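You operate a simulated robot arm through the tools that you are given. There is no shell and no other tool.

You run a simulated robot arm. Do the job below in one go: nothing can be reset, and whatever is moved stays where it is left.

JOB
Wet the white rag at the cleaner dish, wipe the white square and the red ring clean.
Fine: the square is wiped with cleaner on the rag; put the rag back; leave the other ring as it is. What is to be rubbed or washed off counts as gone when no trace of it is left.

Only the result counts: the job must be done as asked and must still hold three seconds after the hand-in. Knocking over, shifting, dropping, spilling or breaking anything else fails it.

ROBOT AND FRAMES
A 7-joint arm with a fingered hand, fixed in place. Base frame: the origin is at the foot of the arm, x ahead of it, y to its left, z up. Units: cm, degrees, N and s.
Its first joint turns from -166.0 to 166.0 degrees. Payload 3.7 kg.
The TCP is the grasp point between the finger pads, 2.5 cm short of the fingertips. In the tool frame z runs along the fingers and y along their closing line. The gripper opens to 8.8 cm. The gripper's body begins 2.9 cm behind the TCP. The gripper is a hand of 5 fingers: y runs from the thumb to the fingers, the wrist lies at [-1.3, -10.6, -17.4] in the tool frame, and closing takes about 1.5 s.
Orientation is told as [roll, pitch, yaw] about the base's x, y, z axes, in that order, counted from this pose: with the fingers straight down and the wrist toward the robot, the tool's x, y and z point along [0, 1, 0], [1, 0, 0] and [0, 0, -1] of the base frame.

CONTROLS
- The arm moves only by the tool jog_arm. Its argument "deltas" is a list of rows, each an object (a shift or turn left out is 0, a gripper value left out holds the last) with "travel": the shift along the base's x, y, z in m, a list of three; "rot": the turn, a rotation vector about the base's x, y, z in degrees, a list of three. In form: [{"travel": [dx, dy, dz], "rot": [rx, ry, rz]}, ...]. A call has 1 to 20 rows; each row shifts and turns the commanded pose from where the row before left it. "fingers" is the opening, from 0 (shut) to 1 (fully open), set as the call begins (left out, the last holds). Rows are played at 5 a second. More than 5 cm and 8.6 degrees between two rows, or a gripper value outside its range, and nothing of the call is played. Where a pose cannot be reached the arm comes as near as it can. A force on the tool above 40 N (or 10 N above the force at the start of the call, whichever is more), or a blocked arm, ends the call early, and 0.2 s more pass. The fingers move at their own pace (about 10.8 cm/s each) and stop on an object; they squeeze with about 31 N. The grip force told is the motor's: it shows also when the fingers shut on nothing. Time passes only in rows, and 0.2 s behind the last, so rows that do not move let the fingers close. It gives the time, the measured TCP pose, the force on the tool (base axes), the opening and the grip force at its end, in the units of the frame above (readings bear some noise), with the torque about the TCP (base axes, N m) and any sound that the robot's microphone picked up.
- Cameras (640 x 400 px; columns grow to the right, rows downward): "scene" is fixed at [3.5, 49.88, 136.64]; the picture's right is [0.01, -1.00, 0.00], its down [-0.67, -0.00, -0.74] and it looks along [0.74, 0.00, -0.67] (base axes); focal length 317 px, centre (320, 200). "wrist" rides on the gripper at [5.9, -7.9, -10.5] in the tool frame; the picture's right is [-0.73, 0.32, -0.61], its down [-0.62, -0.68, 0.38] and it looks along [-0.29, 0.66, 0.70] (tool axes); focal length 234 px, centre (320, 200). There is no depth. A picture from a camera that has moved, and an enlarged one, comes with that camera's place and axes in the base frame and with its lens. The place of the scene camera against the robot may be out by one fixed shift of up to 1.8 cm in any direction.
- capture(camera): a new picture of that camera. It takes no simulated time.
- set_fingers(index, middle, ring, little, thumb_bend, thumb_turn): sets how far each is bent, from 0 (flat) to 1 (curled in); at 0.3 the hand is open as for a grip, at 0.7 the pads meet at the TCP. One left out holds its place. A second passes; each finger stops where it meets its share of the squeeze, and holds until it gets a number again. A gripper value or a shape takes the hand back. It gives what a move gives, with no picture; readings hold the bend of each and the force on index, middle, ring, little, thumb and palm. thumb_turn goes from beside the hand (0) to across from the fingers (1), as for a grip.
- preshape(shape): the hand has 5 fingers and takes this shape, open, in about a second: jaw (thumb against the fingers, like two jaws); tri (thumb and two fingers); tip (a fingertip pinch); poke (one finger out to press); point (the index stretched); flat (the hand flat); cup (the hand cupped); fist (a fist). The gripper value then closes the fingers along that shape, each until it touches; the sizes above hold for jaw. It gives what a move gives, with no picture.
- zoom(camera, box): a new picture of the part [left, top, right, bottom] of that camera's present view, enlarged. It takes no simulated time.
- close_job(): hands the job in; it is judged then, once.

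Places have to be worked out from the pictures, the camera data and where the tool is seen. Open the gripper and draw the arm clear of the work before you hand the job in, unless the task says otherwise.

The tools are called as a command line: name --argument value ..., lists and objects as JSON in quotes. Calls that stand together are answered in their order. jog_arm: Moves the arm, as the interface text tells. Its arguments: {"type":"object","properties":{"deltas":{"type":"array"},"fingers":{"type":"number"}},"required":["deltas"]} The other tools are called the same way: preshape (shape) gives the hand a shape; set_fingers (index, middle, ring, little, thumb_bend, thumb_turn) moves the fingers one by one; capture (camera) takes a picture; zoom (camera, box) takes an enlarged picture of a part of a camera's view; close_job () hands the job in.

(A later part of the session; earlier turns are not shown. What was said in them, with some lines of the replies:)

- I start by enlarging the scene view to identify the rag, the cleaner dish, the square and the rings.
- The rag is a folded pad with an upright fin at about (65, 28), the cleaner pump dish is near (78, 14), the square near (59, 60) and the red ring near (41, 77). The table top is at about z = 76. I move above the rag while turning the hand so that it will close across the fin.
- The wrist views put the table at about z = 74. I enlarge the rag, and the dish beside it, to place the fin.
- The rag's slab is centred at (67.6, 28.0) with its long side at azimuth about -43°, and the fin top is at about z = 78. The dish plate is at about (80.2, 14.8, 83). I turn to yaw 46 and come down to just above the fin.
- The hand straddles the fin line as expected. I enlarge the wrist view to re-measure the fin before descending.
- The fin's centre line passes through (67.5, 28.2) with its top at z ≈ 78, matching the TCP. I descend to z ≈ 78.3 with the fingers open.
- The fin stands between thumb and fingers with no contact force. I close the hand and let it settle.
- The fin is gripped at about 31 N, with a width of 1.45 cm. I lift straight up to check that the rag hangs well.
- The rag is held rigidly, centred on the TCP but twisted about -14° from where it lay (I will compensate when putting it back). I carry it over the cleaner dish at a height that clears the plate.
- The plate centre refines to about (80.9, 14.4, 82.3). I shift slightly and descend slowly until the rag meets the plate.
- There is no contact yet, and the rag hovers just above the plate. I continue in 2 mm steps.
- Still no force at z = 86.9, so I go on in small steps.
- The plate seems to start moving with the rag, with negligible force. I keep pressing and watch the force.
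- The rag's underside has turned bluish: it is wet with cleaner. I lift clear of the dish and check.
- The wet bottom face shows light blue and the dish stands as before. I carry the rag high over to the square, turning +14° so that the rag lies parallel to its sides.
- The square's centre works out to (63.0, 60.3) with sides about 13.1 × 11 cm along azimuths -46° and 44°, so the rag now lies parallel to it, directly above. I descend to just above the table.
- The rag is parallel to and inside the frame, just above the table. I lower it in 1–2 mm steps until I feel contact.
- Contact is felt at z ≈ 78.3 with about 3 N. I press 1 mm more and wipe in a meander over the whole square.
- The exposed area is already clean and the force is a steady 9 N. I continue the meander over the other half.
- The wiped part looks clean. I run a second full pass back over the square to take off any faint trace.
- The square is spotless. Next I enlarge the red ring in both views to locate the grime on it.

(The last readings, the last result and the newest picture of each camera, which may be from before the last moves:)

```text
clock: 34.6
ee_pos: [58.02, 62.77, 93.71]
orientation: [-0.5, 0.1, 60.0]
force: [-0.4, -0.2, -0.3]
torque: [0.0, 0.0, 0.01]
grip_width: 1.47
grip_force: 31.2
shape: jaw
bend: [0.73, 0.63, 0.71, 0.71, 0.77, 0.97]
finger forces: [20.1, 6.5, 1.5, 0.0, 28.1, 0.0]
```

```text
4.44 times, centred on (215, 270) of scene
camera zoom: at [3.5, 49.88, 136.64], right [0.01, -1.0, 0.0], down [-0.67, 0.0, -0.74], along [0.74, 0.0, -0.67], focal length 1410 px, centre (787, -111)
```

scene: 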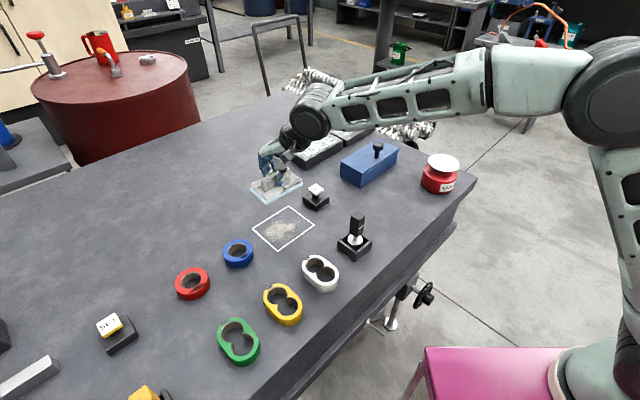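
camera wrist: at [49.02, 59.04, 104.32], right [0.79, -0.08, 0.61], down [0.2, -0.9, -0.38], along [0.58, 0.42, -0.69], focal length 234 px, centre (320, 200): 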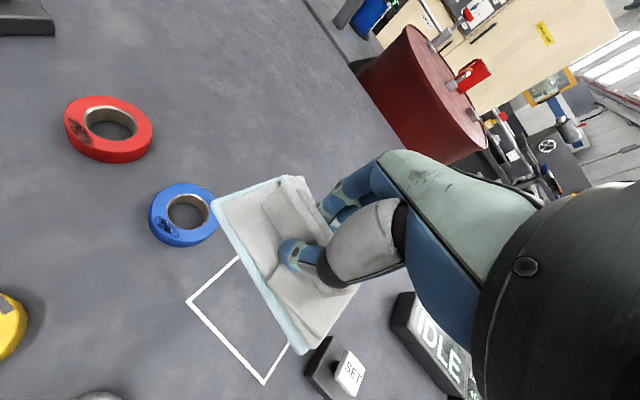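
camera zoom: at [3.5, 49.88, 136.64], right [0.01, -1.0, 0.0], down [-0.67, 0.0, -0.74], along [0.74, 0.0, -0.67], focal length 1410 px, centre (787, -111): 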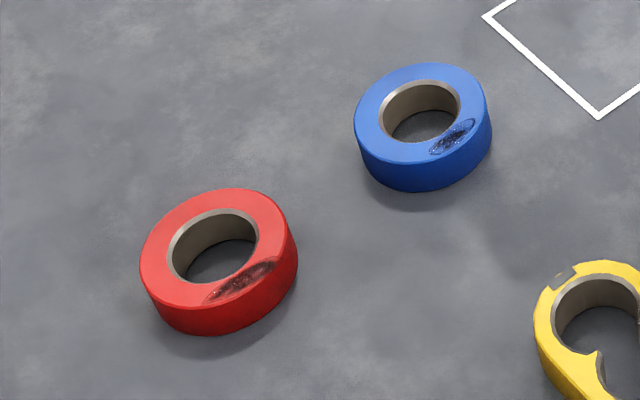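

The red ring is centred at about (44.2, 78.6) with its top at about z = 76.5. The smear lies on its top face towards the robot, from (41.1, 78.1) to (43.5, 75.4); the blue ring is about 12 cm away. I move above a spot that covers the smear while staying clear of the blue ring.

jog_arm --deltas '[{"travel": [-0.026, 0.0258, 0]}, {"travel": [-0.026, 0.0258, 0]}, {"travel": [-0.026, 0.0258, 0]}, {"travel": [-0.026, 0.0258, 0]}, {"travel": [-0.026, 0.0258, 0]}, {"travel": [-0.026, 0.0258, 0]}, {}, {}]'

capture --camera "wrist"

zoom --camera "scene" --box '[130, 180, 290, 330]'

```text
clock: 36.4
ee_pos: [42.38, 78.04, 93.74]
orientation: [-0.6, 0.0, 59.9]
force: [-0.5, 0.3, -0.7]
torque: [-0.02, -0.03, -0.03]
grip_width: 1.45
grip_force: 31.2
shape: jaw
bend: [0.73, 0.63, 0.71, 0.71, 0.77, 0.97]
finger forces: [20.1, 6.5, 1.5, 0.0, 28.0, 0.0]
```

```text
taken
camera wrist: at [33.36, 74.22, 104.36], right [0.79, -0.08, 0.61], down [0.2, -0.9, -0.38], along [0.58, 0.42, -0.69], focal length 234 px, centre (320, 200)
```

wrist: 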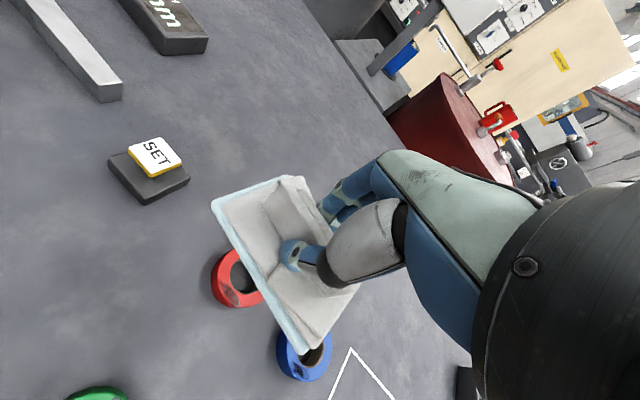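

```text
2.67 times, centred on (210, 255) of scene
camera zoom: at [3.5, 49.88, 136.64], right [0.01, -1.0, 0.0], down [-0.67, 0.0, -0.74], along [0.74, 0.0, -0.67], focal length 846 px, centre (613, 53)
```

zoom: 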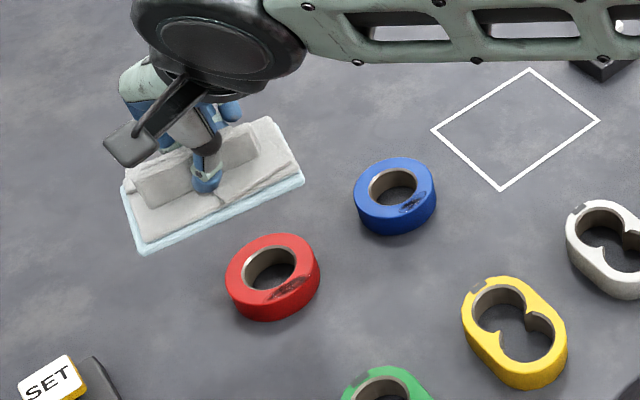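

The smear location is confirmed at (42.3, 77.1), under the rag's near half. I descend to about 2 cm above the ring.

jog_arm --deltas '[{"travel": [0, 0.002, -0.03]}, {"travel": [0, 0, -0.03]}, {"travel": [0, 0, -0.025]}, {"travel": [0, 0, -0.015]}, {"travel": [0, 0, -0.008]}, {}]'

capture --camera "wrist"

zoom --camera "scene" --box '[130, 180, 290, 330]'

```text
clock: 37.8
ee_pos: [42.52, 78.17, 82.85]
orientation: [-0.4, 0.0, 59.9]
force: [0.0, 0.1, -1.2]
torque: [-0.03, -0.02, -0.02]
grip_width: 1.47
grip_force: 30.7
shape: jaw
bend: [0.73, 0.63, 0.71, 0.71, 0.77, 0.97]
finger forces: [20.0, 6.4, 1.6, 0.0, 28.0, 0.0]
```

```text
taken
camera wrist: at [33.43, 74.33, 93.51], right [0.79, -0.08, 0.61], down [0.2, -0.9, -0.38], along [0.58, 0.42, -0.69], focal length 234 px, centre (320, 200)
```

wrist: 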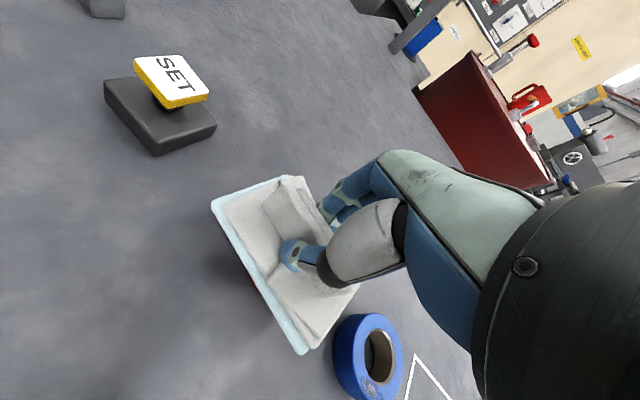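

```text
2.67 times, centred on (210, 255) of scene
camera zoom: at [3.5, 49.88, 136.64], right [0.01, -1.0, 0.0], down [-0.67, 0.0, -0.74], along [0.74, 0.0, -0.67], focal length 846 px, centre (613, 53)
```

zoom: 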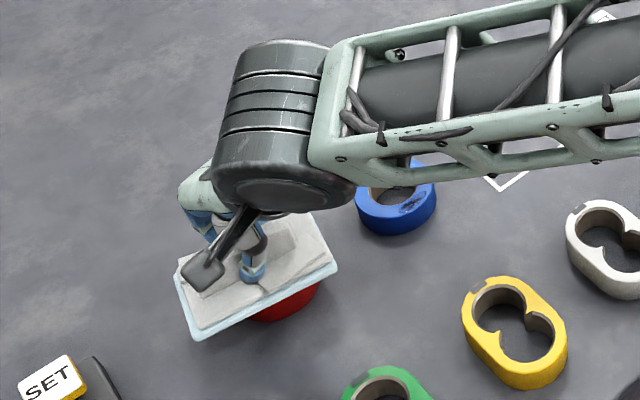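

The rag is over the red ring and clear of the blue one. I lower in small steps until I feel light contact.

jog_arm --deltas '[{"travel": [0, 0, -0.003]}, {"travel": [0, 0, -0.003]}, {"travel": [0, 0, -0.003]}, {}]'

jog_arm --deltas '[{"travel": [0, 0, -0.002]}, {"travel": [0, 0, -0.002]}, {}]'

jog_arm --deltas '[{"travel": [0, 0, -0.002]}, {}]'

```text
clock: 38.8
ee_pos: [42.45, 78.23, 81.98]
orientation: [-0.5, 0.2, 59.9]
force: [0.0, -0.9, -1.0]
torque: [0.03, 0.0, -0.01]
grip_width: 1.45
grip_force: 31.6
shape: jaw
bend: [0.73, 0.63, 0.71, 0.71, 0.77, 0.97]
finger forces: [20.2, 6.5, 1.5, 0.0, 27.9, 0.0]
```

```text
clock: 39.6
ee_pos: [42.71, 78.16, 81.58]
orientation: [-0.5, 0.1, 59.8]
force: [1.4, 0.0, -1.0]
torque: [0.04, -0.01, -0.03]
grip_width: 1.46
grip_force: 31.0
shape: jaw
bend: [0.73, 0.63, 0.71, 0.71, 0.77, 0.97]
finger forces: [20.1, 6.6, 1.6, 0.0, 27.9, 0.0]
```

```text
clock: 40.2
ee_pos: [42.56, 78.19, 81.45]
orientation: [-0.5, 0.1, 59.8]
force: [0.7, 0.6, -1.2]
torque: [-0.01, 0.0, 0.03]
grip_width: 1.48
grip_force: 30.9
shape: jaw
bend: [0.73, 0.63, 0.71, 0.71, 0.77, 0.97]
finger forces: [20.1, 6.5, 1.5, 0.0, 27.9, 0.1]
```

There is no contact yet at z ≈ 81.4, so I keep going in 2 mm steps.

jog_arm --deltas '[{"travel": [0, 0, -0.002]}, {"travel": [0, 0, -0.001]}, {}]'

jog_arm --deltas '[{"travel": [0, 0, -0.002]}, {}]'

```text
clock: 41.0
ee_pos: [42.61, 78.18, 81.17]
orientation: [-0.4, 0.1, 59.8]
force: [-0.9, -0.3, -0.4]
torque: [0.03, 0.01, 0.01]
grip_width: 1.47
grip_force: 30.8
shape: jaw
bend: [0.73, 0.63, 0.71, 0.71, 0.77, 0.97]
finger forces: [20.3, 6.6, 1.5, 0.0, 28.0, 0.1]
```

```text
clock: 41.6
ee_pos: [42.43, 78.23, 81.02]
orientation: [-0.5, 0.1, 59.9]
force: [0.0, -1.4, 2.1]
torque: [0.04, -0.04, -0.01]
grip_width: 1.48
grip_force: 30.8
shape: jaw
bend: [0.73, 0.63, 0.71, 0.71, 0.77, 0.97]
finger forces: [20.1, 6.5, 1.3, 0.0, 28.5, 0.1]
```

Contact is at z ≈ 81.0 with about 2 N. I press 1 mm more and make one gentle back-and-forth stroke, checking that the ring does not slide.

jog_arm --deltas '[{"travel": [0, 0, -0.001]}, {"travel": [-0.00518, 0.0054, 0]}, {"travel": [-0.00518, 0.0054, 0]}, {"travel": [0.00518, -0.0054, 0]}, {"travel": [0.00518, -0.0054, 0]}, {}]'

zoom --camera "scene" --box '[130, 180, 290, 330]'

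capture --camera "wrist"

```text
clock: 43.0
ee_pos: [42.46, 78.17, 80.87]
orientation: [-0.4, 0.1, 60.0]
force: [-1.6, 1.3, 2.9]
torque: [0.12, -0.03, 0.03]
grip_width: 1.48
grip_force: 31.5
shape: jaw
bend: [0.73, 0.63, 0.71, 0.71, 0.77, 0.96]
finger forces: [19.2, 6.9, 1.5, 0.0, 28.5, 0.1]
```

```text
2.67 times, centred on (210, 255) of scene
camera zoom: at [3.5, 49.88, 136.64], right [0.01, -1.0, 0.0], down [-0.67, 0.0, -0.74], along [0.74, 0.0, -0.67], focal length 846 px, centre (613, 53)
```

zoom: 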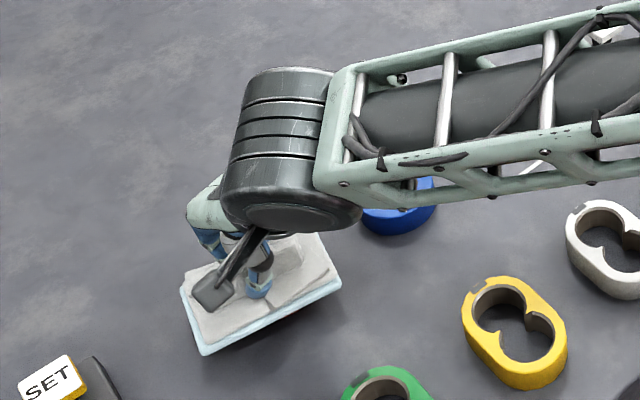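

```text
taken
camera wrist: at [33.4, 74.4, 91.47], right [0.79, -0.08, 0.61], down [0.2, -0.9, -0.38], along [0.58, 0.42, -0.69], focal length 234 px, centre (320, 200)
```

wrist: 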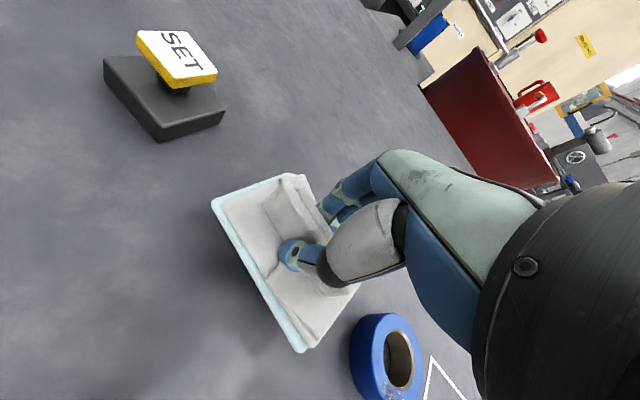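

The lateral force is small (about 2 N). I lift to see whether the ring stayed put and how the smear looks.

jog_arm --deltas '[{"travel": [0, 0, 0.005]}, {"travel": [0, 0, 0.02]}, {"travel": [0, 0, 0.04]}, {"travel": [0, 0, 0.04]}, {"travel": [0, 0, 0.03]}, {}]'

zoom --camera "scene" --box '[160, 225, 270, 315]'

capture --camera "wrist"

```text
clock: 44.4
ee_pos: [42.72, 78.14, 94.3]
orientation: [-0.6, 0.1, 59.9]
force: [-0.5, -0.2, -0.1]
torque: [-0.02, -0.02, -0.01]
grip_width: 1.46
grip_force: 30.9
shape: jaw
bend: [0.73, 0.63, 0.71, 0.71, 0.77, 0.96]
finger forces: [20.3, 6.3, 1.3, 0.1, 27.8, 0.0]
```

```text
4.44 times, centred on (215, 270) of scene
camera zoom: at [3.5, 49.88, 136.64], right [0.01, -1.0, 0.0], down [-0.67, 0.0, -0.74], along [0.74, 0.0, -0.67], focal length 1410 px, centre (787, -111)
```

zoom: 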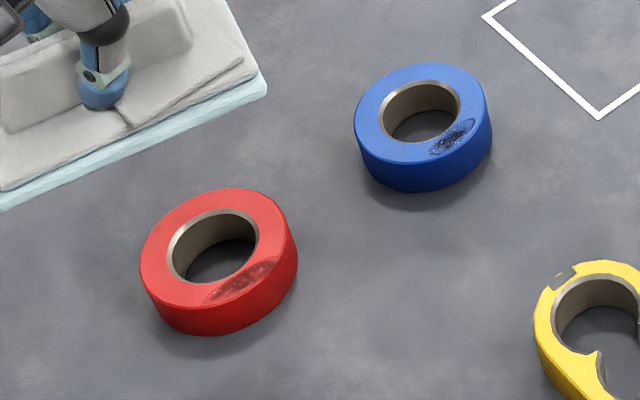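

```text
taken
camera wrist: at [33.68, 74.37, 104.84], right [0.79, -0.08, 0.61], down [0.2, -0.9, -0.38], along [0.58, 0.42, -0.69], focal length 234 px, centre (320, 200)
```

wrist: 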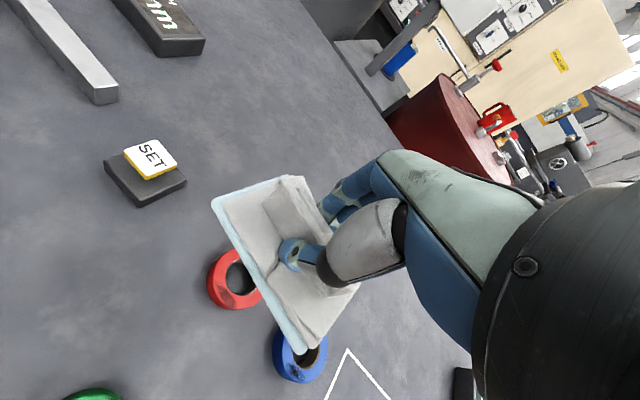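

The ring stayed exactly in place and the smear has faded by about half. I return to the same contact and make more strokes.

jog_arm --deltas '[{"travel": [0, 0, -0.04]}, {"travel": [0, 0, -0.04]}, {"travel": [0, 0, -0.03]}, {"travel": [0, 0, -0.015]}, {"travel": [0, 0, -0.005]}, {"travel": [0, 0, -0.003]}, {"travel": [0, 0, -0.002]}, {}]'

jog_arm --deltas '[{"travel": [-0.00518, 0.0054, 0]}, {"travel": [-0.00518, 0.0054, 0]}, {"travel": [0.00518, -0.0054, 0]}, {"travel": [0.00518, -0.0054, 0]}, {"travel": [0.00518, -0.0054, 0]}, {"travel": [-0.00518, 0.0054, 0]}, {"travel": [-0.00518, 0.0054, 0]}, {"travel": [-0.00518, 0.0054, 0]}, {"travel": [0.00518, -0.0054, 0]}, {"travel": [0.00518, -0.0054, 0]}, {"travel": [0.00518, -0.0054, 0]}, {"travel": [-0.00518, 0.0054, 0]}, {"travel": [-0.00518, 0.0054, 0]}, {"travel": [-0.00518, 0.0054, 0]}, {"travel": [0.00518, -0.0054, 0]}, {"travel": [0.00518, -0.0054, 0]}, {}]'

jog_arm --deltas '[{"travel": [0, 0, 0.005]}, {"travel": [0, 0, 0.02]}, {"travel": [0, 0, 0.04]}, {"travel": [0, 0, 0.04]}, {"travel": [0, 0, 0.03]}, {}]'

zoom --camera "scene" --box '[160, 225, 270, 315]'

zoom --camera "wrist" --box '[170, 230, 340, 390]'

```text
clock: 46.2
ee_pos: [42.61, 78.36, 80.91]
orientation: [-0.4, 0.1, 59.9]
force: [-1.6, -0.9, 4.3]
torque: [0.06, -0.08, 0.0]
grip_width: 1.46
grip_force: 31.2
shape: jaw
bend: [0.73, 0.63, 0.71, 0.71, 0.77, 0.96]
finger forces: [19.9, 6.8, 0.9, 0.0, 29.1, 0.1]
```

```text
clock: 49.8
ee_pos: [42.58, 78.27, 80.83]
orientation: [-0.5, 0.1, 59.9]
force: [-1.6, 1.3, 4.2]
torque: [0.08, -0.06, 0.04]
grip_width: 1.43
grip_force: 31.8
shape: jaw
bend: [0.73, 0.63, 0.71, 0.71, 0.77, 0.96]
finger forces: [19.5, 7.1, 1.2, 0.1, 28.4, 0.1]
```

```text
clock: 51.2
ee_pos: [42.59, 78.11, 94.08]
orientation: [-0.4, 0.1, 59.8]
force: [-0.3, 0.0, -1.0]
torque: [-0.03, 0.01, 0.01]
grip_width: 1.43
grip_force: 31.1
shape: jaw
bend: [0.72, 0.63, 0.71, 0.71, 0.77, 0.96]
finger forces: [20.6, 6.2, 1.2, 0.0, 27.9, 0.0]
```

```text
4.44 times, centred on (215, 270) of scene
camera zoom: at [3.5, 49.88, 136.64], right [0.01, -1.0, 0.0], down [-0.67, 0.0, -0.74], along [0.74, 0.0, -0.67], focal length 1410 px, centre (787, -111)
```

zoom: 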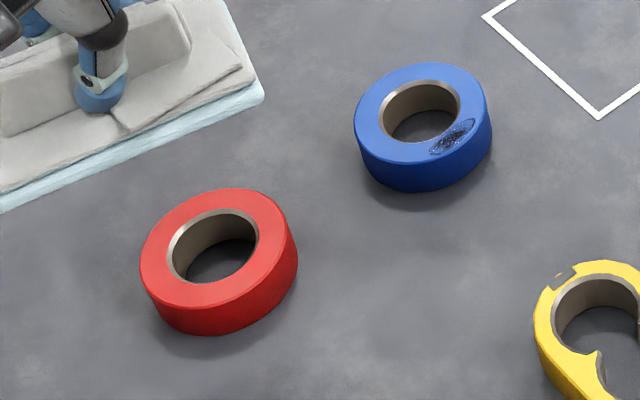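

```text
2.50 times, centred on (255, 310) of wrist
camera zoom: at [33.55, 74.38, 104.74], right [0.79, -0.08, 0.61], down [0.2, -0.9, -0.38], along [0.58, 0.42, -0.69], focal length 585 px, centre (482, -75)
```

zoom: 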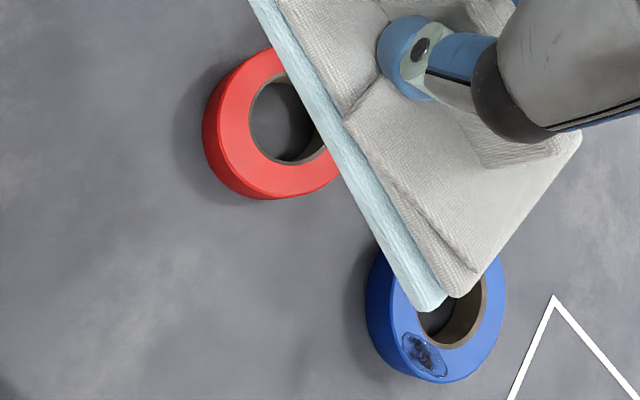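

The red ring is clean, still in place, and the blue ring is untouched. The rag has twisted a little further in the grip, so I turn +11° while carrying it high (over the gauge) back to its place at (67.5, 27.8).

jog_arm --deltas '[{"travel": [0, 0, 0.03], "rot": [0, 0, 0]}, {"travel": [0.0178, -0.036, 0.02], "rot": [0, 0, 0.79]}, {"travel": [0.0178, -0.036, 0.01], "rot": [0, 0, 0.79]}, {"travel": [0.0178, -0.036, 0], "rot": [0, 0, 0.79]}, {"travel": [0.0178, -0.036, 0], "rot": [0, 0, 0.79]}, {"travel": [0.0178, -0.036, 0], "rot": [0, 0, 0.79]}, {"travel": [0.0178, -0.036, 0], "rot": [0, 0, 0.79]}, {"travel": [0.0178, -0.036, 0], "rot": [0, 0, 0.79]}, {"travel": [0.0178, -0.036, 0], "rot": [0, 0, 0.79]}, {"travel": [0.0178, -0.036, 0], "rot": [0, 0, 0.79]}, {"travel": [0.0178, -0.036, 0], "rot": [0, 0, 0.79]}, {"travel": [0.0178, -0.036, 0], "rot": [0, 0, 0.79]}, {"travel": [0.0178, -0.036, 0], "rot": [0, 0, 0.79]}, {"travel": [0.0178, -0.036, 0], "rot": [0, 0, 0.79]}, {"travel": [0.0178, -0.036, 0], "rot": [0, 0, 0.79]}, {}, {}]'

capture --camera "wrist"

capture --camera "scene"

```text
clock: 54.8
ee_pos: [67.5, 27.88, 100.45]
orientation: [-0.6, 0.1, 70.9]
force: [0.3, -0.1, -0.7]
torque: [-0.03, -0.02, 0.0]
grip_width: 1.4
grip_force: 31.4
shape: jaw
bend: [0.72, 0.63, 0.71, 0.71, 0.77, 0.96]
finger forces: [20.7, 6.1, 1.0, 0.0, 27.8, 0.1]
```

```text
taken
camera wrist: at [59.27, 22.39, 111.01], right [0.79, 0.07, 0.61], down [0.37, -0.85, -0.38], along [0.49, 0.52, -0.69], focal length 234 px, centre (320, 200)
```

wrist: 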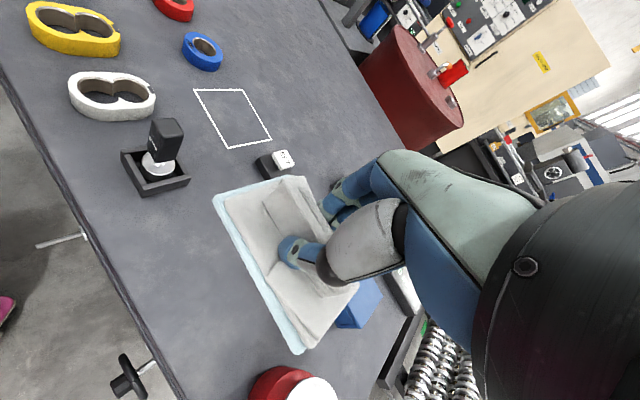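

```text
taken
```

scene: 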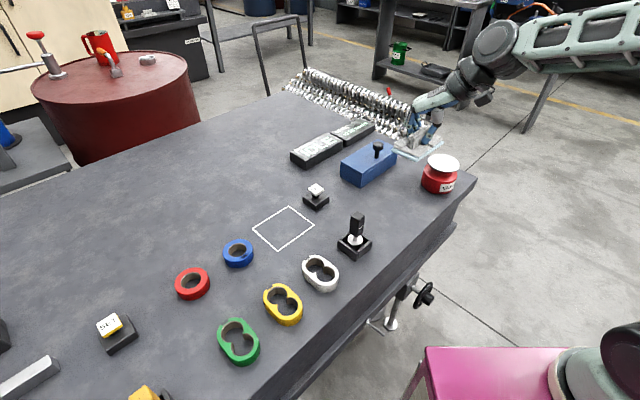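

The rag's left and bottom corners project to (61.1, 30.2) and (69.1, 21.7), almost exactly the original (61.4, 29.4) and (69.0, 21.8). I descend to just above the table there.

jog_arm --deltas '[{"travel": [0, -0.002, -0.04]}, {"travel": [0, 0, -0.04]}, {"travel": [0, 0, -0.04]}, {"travel": [0, 0, -0.04]}, {"travel": [0, 0, -0.03]}, {"travel": [0, 0, -0.015]}, {"travel": [0, 0, -0.008]}, {}]'

zoom --camera "scene" --box '[360, 130, 480, 240]'

jog_arm --deltas '[{"travel": [0, 0, -0.002]}, {"travel": [0, 0, -0.002]}, {}]'

```text
clock: 56.6
ee_pos: [67.42, 27.63, 79.09]
orientation: [-0.5, 0.2, 71.0]
force: [0.0, -0.3, -0.4]
torque: [0.0, 0.02, 0.0]
grip_width: 1.41
grip_force: 31.3
shape: jaw
bend: [0.72, 0.63, 0.71, 0.71, 0.77, 0.96]
finger forces: [20.7, 6.2, 1.0, 0.0, 28.1, 0.0]
```

```text
3.64 times, centred on (420, 185) of scene
camera zoom: at [3.5, 49.88, 136.64], right [0.01, -1.0, 0.0], down [-0.67, 0.0, -0.74], along [0.74, 0.0, -0.67], focal length 1153 px, centre (-44, 254)
```

zoom: 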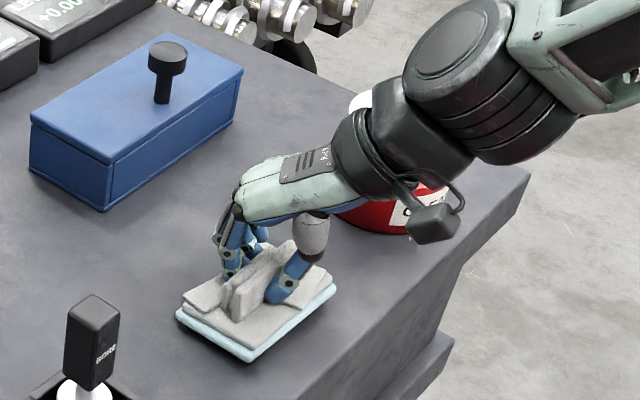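

```text
clock: 57.4
ee_pos: [67.43, 27.55, 78.58]
orientation: [-0.5, 0.1, 71.1]
force: [-1.0, -0.1, 0.1]
torque: [-0.03, 0.02, 0.03]
grip_width: 1.4
grip_force: 30.6
shape: jaw
bend: [0.72, 0.63, 0.71, 0.71, 0.77, 0.96]
finger forces: [20.8, 6.3, 1.1, 0.0, 28.1, 0.0]
```

The rag's outline matches its original corners within a few millimetres. I lower the last 3 mm to contact.

jog_arm --deltas '[{"travel": [0, 0, -0.002]}, {"travel": [0, 0, -0.001]}, {}]'

```text
clock: 58.2
ee_pos: [67.46, 27.59, 78.3]
orientation: [-0.6, 0.1, 71.0]
force: [-1.4, -1.4, 4.1]
torque: [0.11, -0.05, 0.02]
grip_width: 1.41
grip_force: 31.3
shape: jaw
bend: [0.72, 0.63, 0.71, 0.71, 0.77, 0.96]
finger forces: [19.8, 6.7, 0.7, 0.1, 29.3, 0.0]
```

The rag rests on the table with about 4 N. I open the hand in place.

jog_arm --deltas '[{}, {}, {}, {}, {}, {}]' --fingers 1

zoom --camera "scene" --box '[360, 130, 480, 240]'

capture --camera "wrist"

```text
clock: 59.6
ee_pos: [67.4, 27.54, 78.38]
orientation: [-0.5, 0.1, 71.0]
force: [-0.9, -0.2, -0.5]
torque: [0.03, 0.0, -0.02]
grip_width: 8.76
grip_force: 0.0
shape: jaw
bend: [0.3, 0.3, 0.3, 0.3, 0.3, 0.98]
finger forces: [0.0, 0.0, 0.0, 0.0, 0.1, 0.0]
```

```text
3.64 times, centred on (420, 185) of scene
camera zoom: at [3.5, 49.88, 136.64], right [0.01, -1.0, 0.0], down [-0.67, 0.0, -0.74], along [0.74, 0.0, -0.67], focal length 1153 px, centre (-44, 254)
```

zoom: 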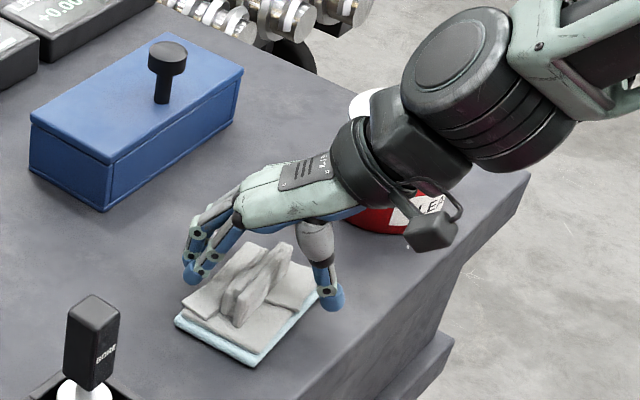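

```text
taken
camera wrist: at [59.29, 22.09, 88.88], right [0.79, 0.07, 0.61], down [0.37, -0.85, -0.38], along [0.49, 0.52, -0.69], focal length 234 px, centre (320, 200)
```

wrist: 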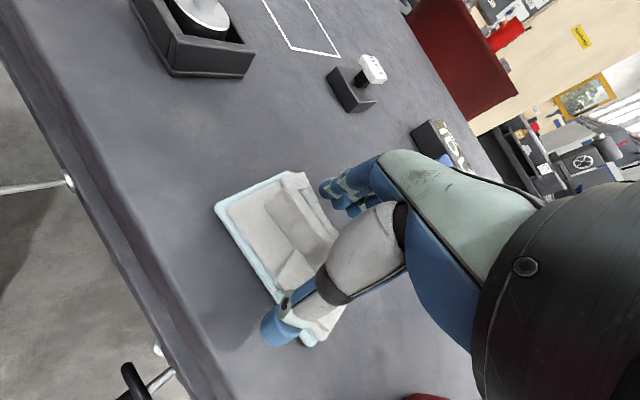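

The hand is open with no contact and the rag lies in its place. I raise the hand straight up, clear of everything.

jog_arm --deltas '[{"travel": [0, 0, 0.01]}, {"travel": [0, 0, 0.02]}, {"travel": [0, 0, 0.03]}, {"travel": [0, 0, 0.04]}, {"travel": [0, 0, 0.04]}, {"travel": [0, 0, 0.04]}, {"travel": [0, 0, 0.04]}, {"travel": [-0.03, 0, 0.03]}, {"travel": [-0.03, 0, 0.03]}, {"travel": [-0.03, 0, 0.03]}, {}]'

capture --camera "scene"

zoom --camera "scene" --box '[360, 130, 480, 240]'

zoom --camera "scene" --box '[160, 180, 360, 310]'

zoom --camera "scene" --box '[235, 195, 335, 260]'

zoom --camera "scene" --box '[165, 255, 225, 310]'

```text
clock: 62.0
ee_pos: [58.51, 27.46, 109.58]
orientation: [-0.5, 0.1, 71.1]
force: [-0.2, 0.3, -0.6]
torque: [0.01, 0.0, 0.01]
grip_width: 8.77
grip_force: 0.0
shape: jaw
bend: [0.3, 0.3, 0.3, 0.3, 0.3, 0.98]
finger forces: [0.1, 0.0, 0.0, 0.0, 0.0, 0.0]
```

```text
taken
```

scene: 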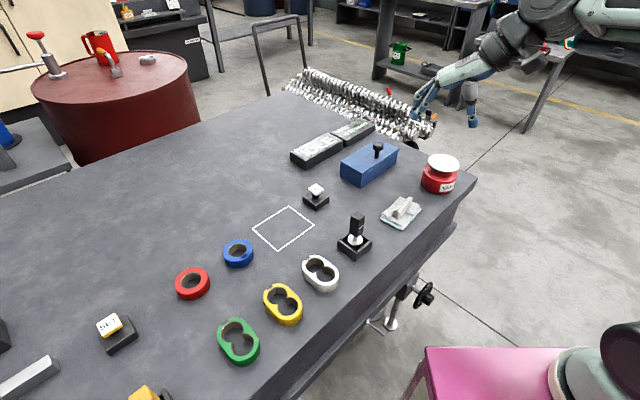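

```text
3.64 times, centred on (420, 185) of scene
camera zoom: at [3.5, 49.88, 136.64], right [0.01, -1.0, 0.0], down [-0.67, 0.0, -0.74], along [0.74, 0.0, -0.67], focal length 1153 px, centre (-44, 254)
```

zoom: 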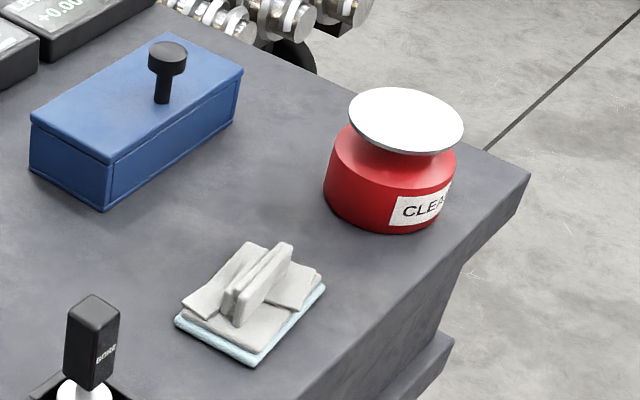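

```text
3.08 times, centred on (260, 245) of scene
camera zoom: at [3.5, 49.88, 136.64], right [0.01, -1.0, 0.0], down [-0.67, 0.0, -0.74], along [0.74, 0.0, -0.67], focal length 976 px, centre (505, 62)
```

zoom: 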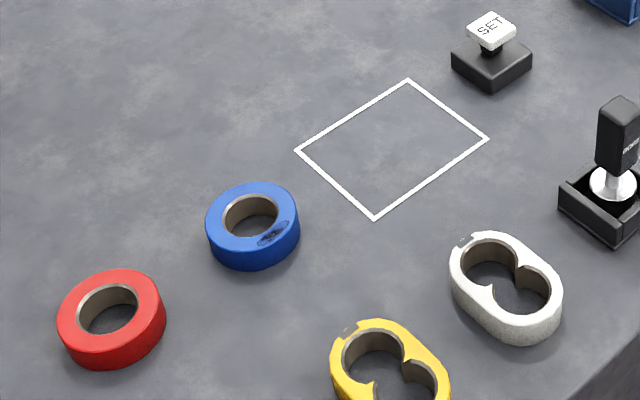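

```text
6.15 times, centred on (285, 228) of scene
camera zoom: at [3.5, 49.88, 136.64], right [0.01, -1.0, 0.0], down [-0.67, 0.0, -0.74], along [0.74, 0.0, -0.67], focal length 1952 px, centre (535, 31)
```

zoom: 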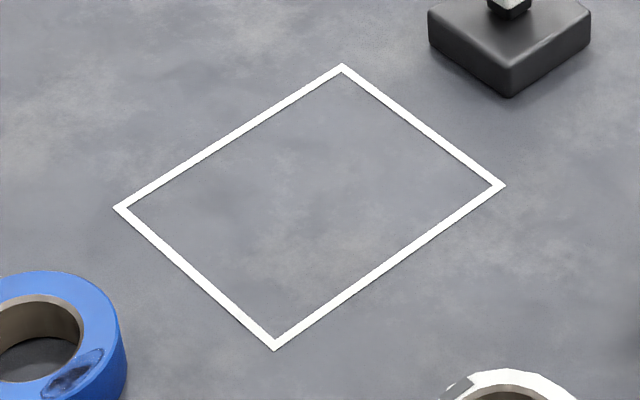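

```text
7.27 times, centred on (195, 282) of scene
camera zoom: at [3.5, 49.88, 136.64], right [0.01, -1.0, 0.0], down [-0.67, 0.0, -0.74], along [0.74, 0.0, -0.67], focal length 2307 px, centre (1229, -400)
```

zoom: 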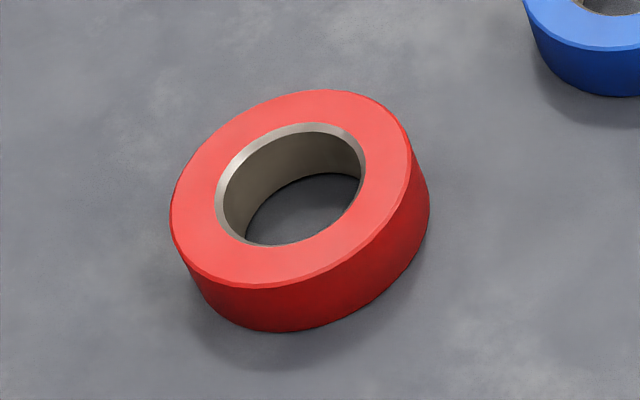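

The square and the red ring show no trace, and the blue ring still has its mark. Every other object stands where it was, the rag lies back in its place, and the open hand is clear. I hand the job in.

close_job

```text
The job is handed in.
```

I wet the rag at the cleaner dish, wiped the white square and the red ring with it, and handed the job in. In the final pictures neither shows any trace of dirt.

- **Square:** I gave it two full passes with cleaner on the rag.
- **Red ring:** the smear came off in a few gentle strokes, and the ring did not move.
- **Other ring:** the blue ring still has its mark and was not touched.
- **Rag:** it is back within about a centimetre of where it lay, turned very slightly, with its wet side down.

In the final pictures everything else stands where it was. The hand is open and clear of the table.
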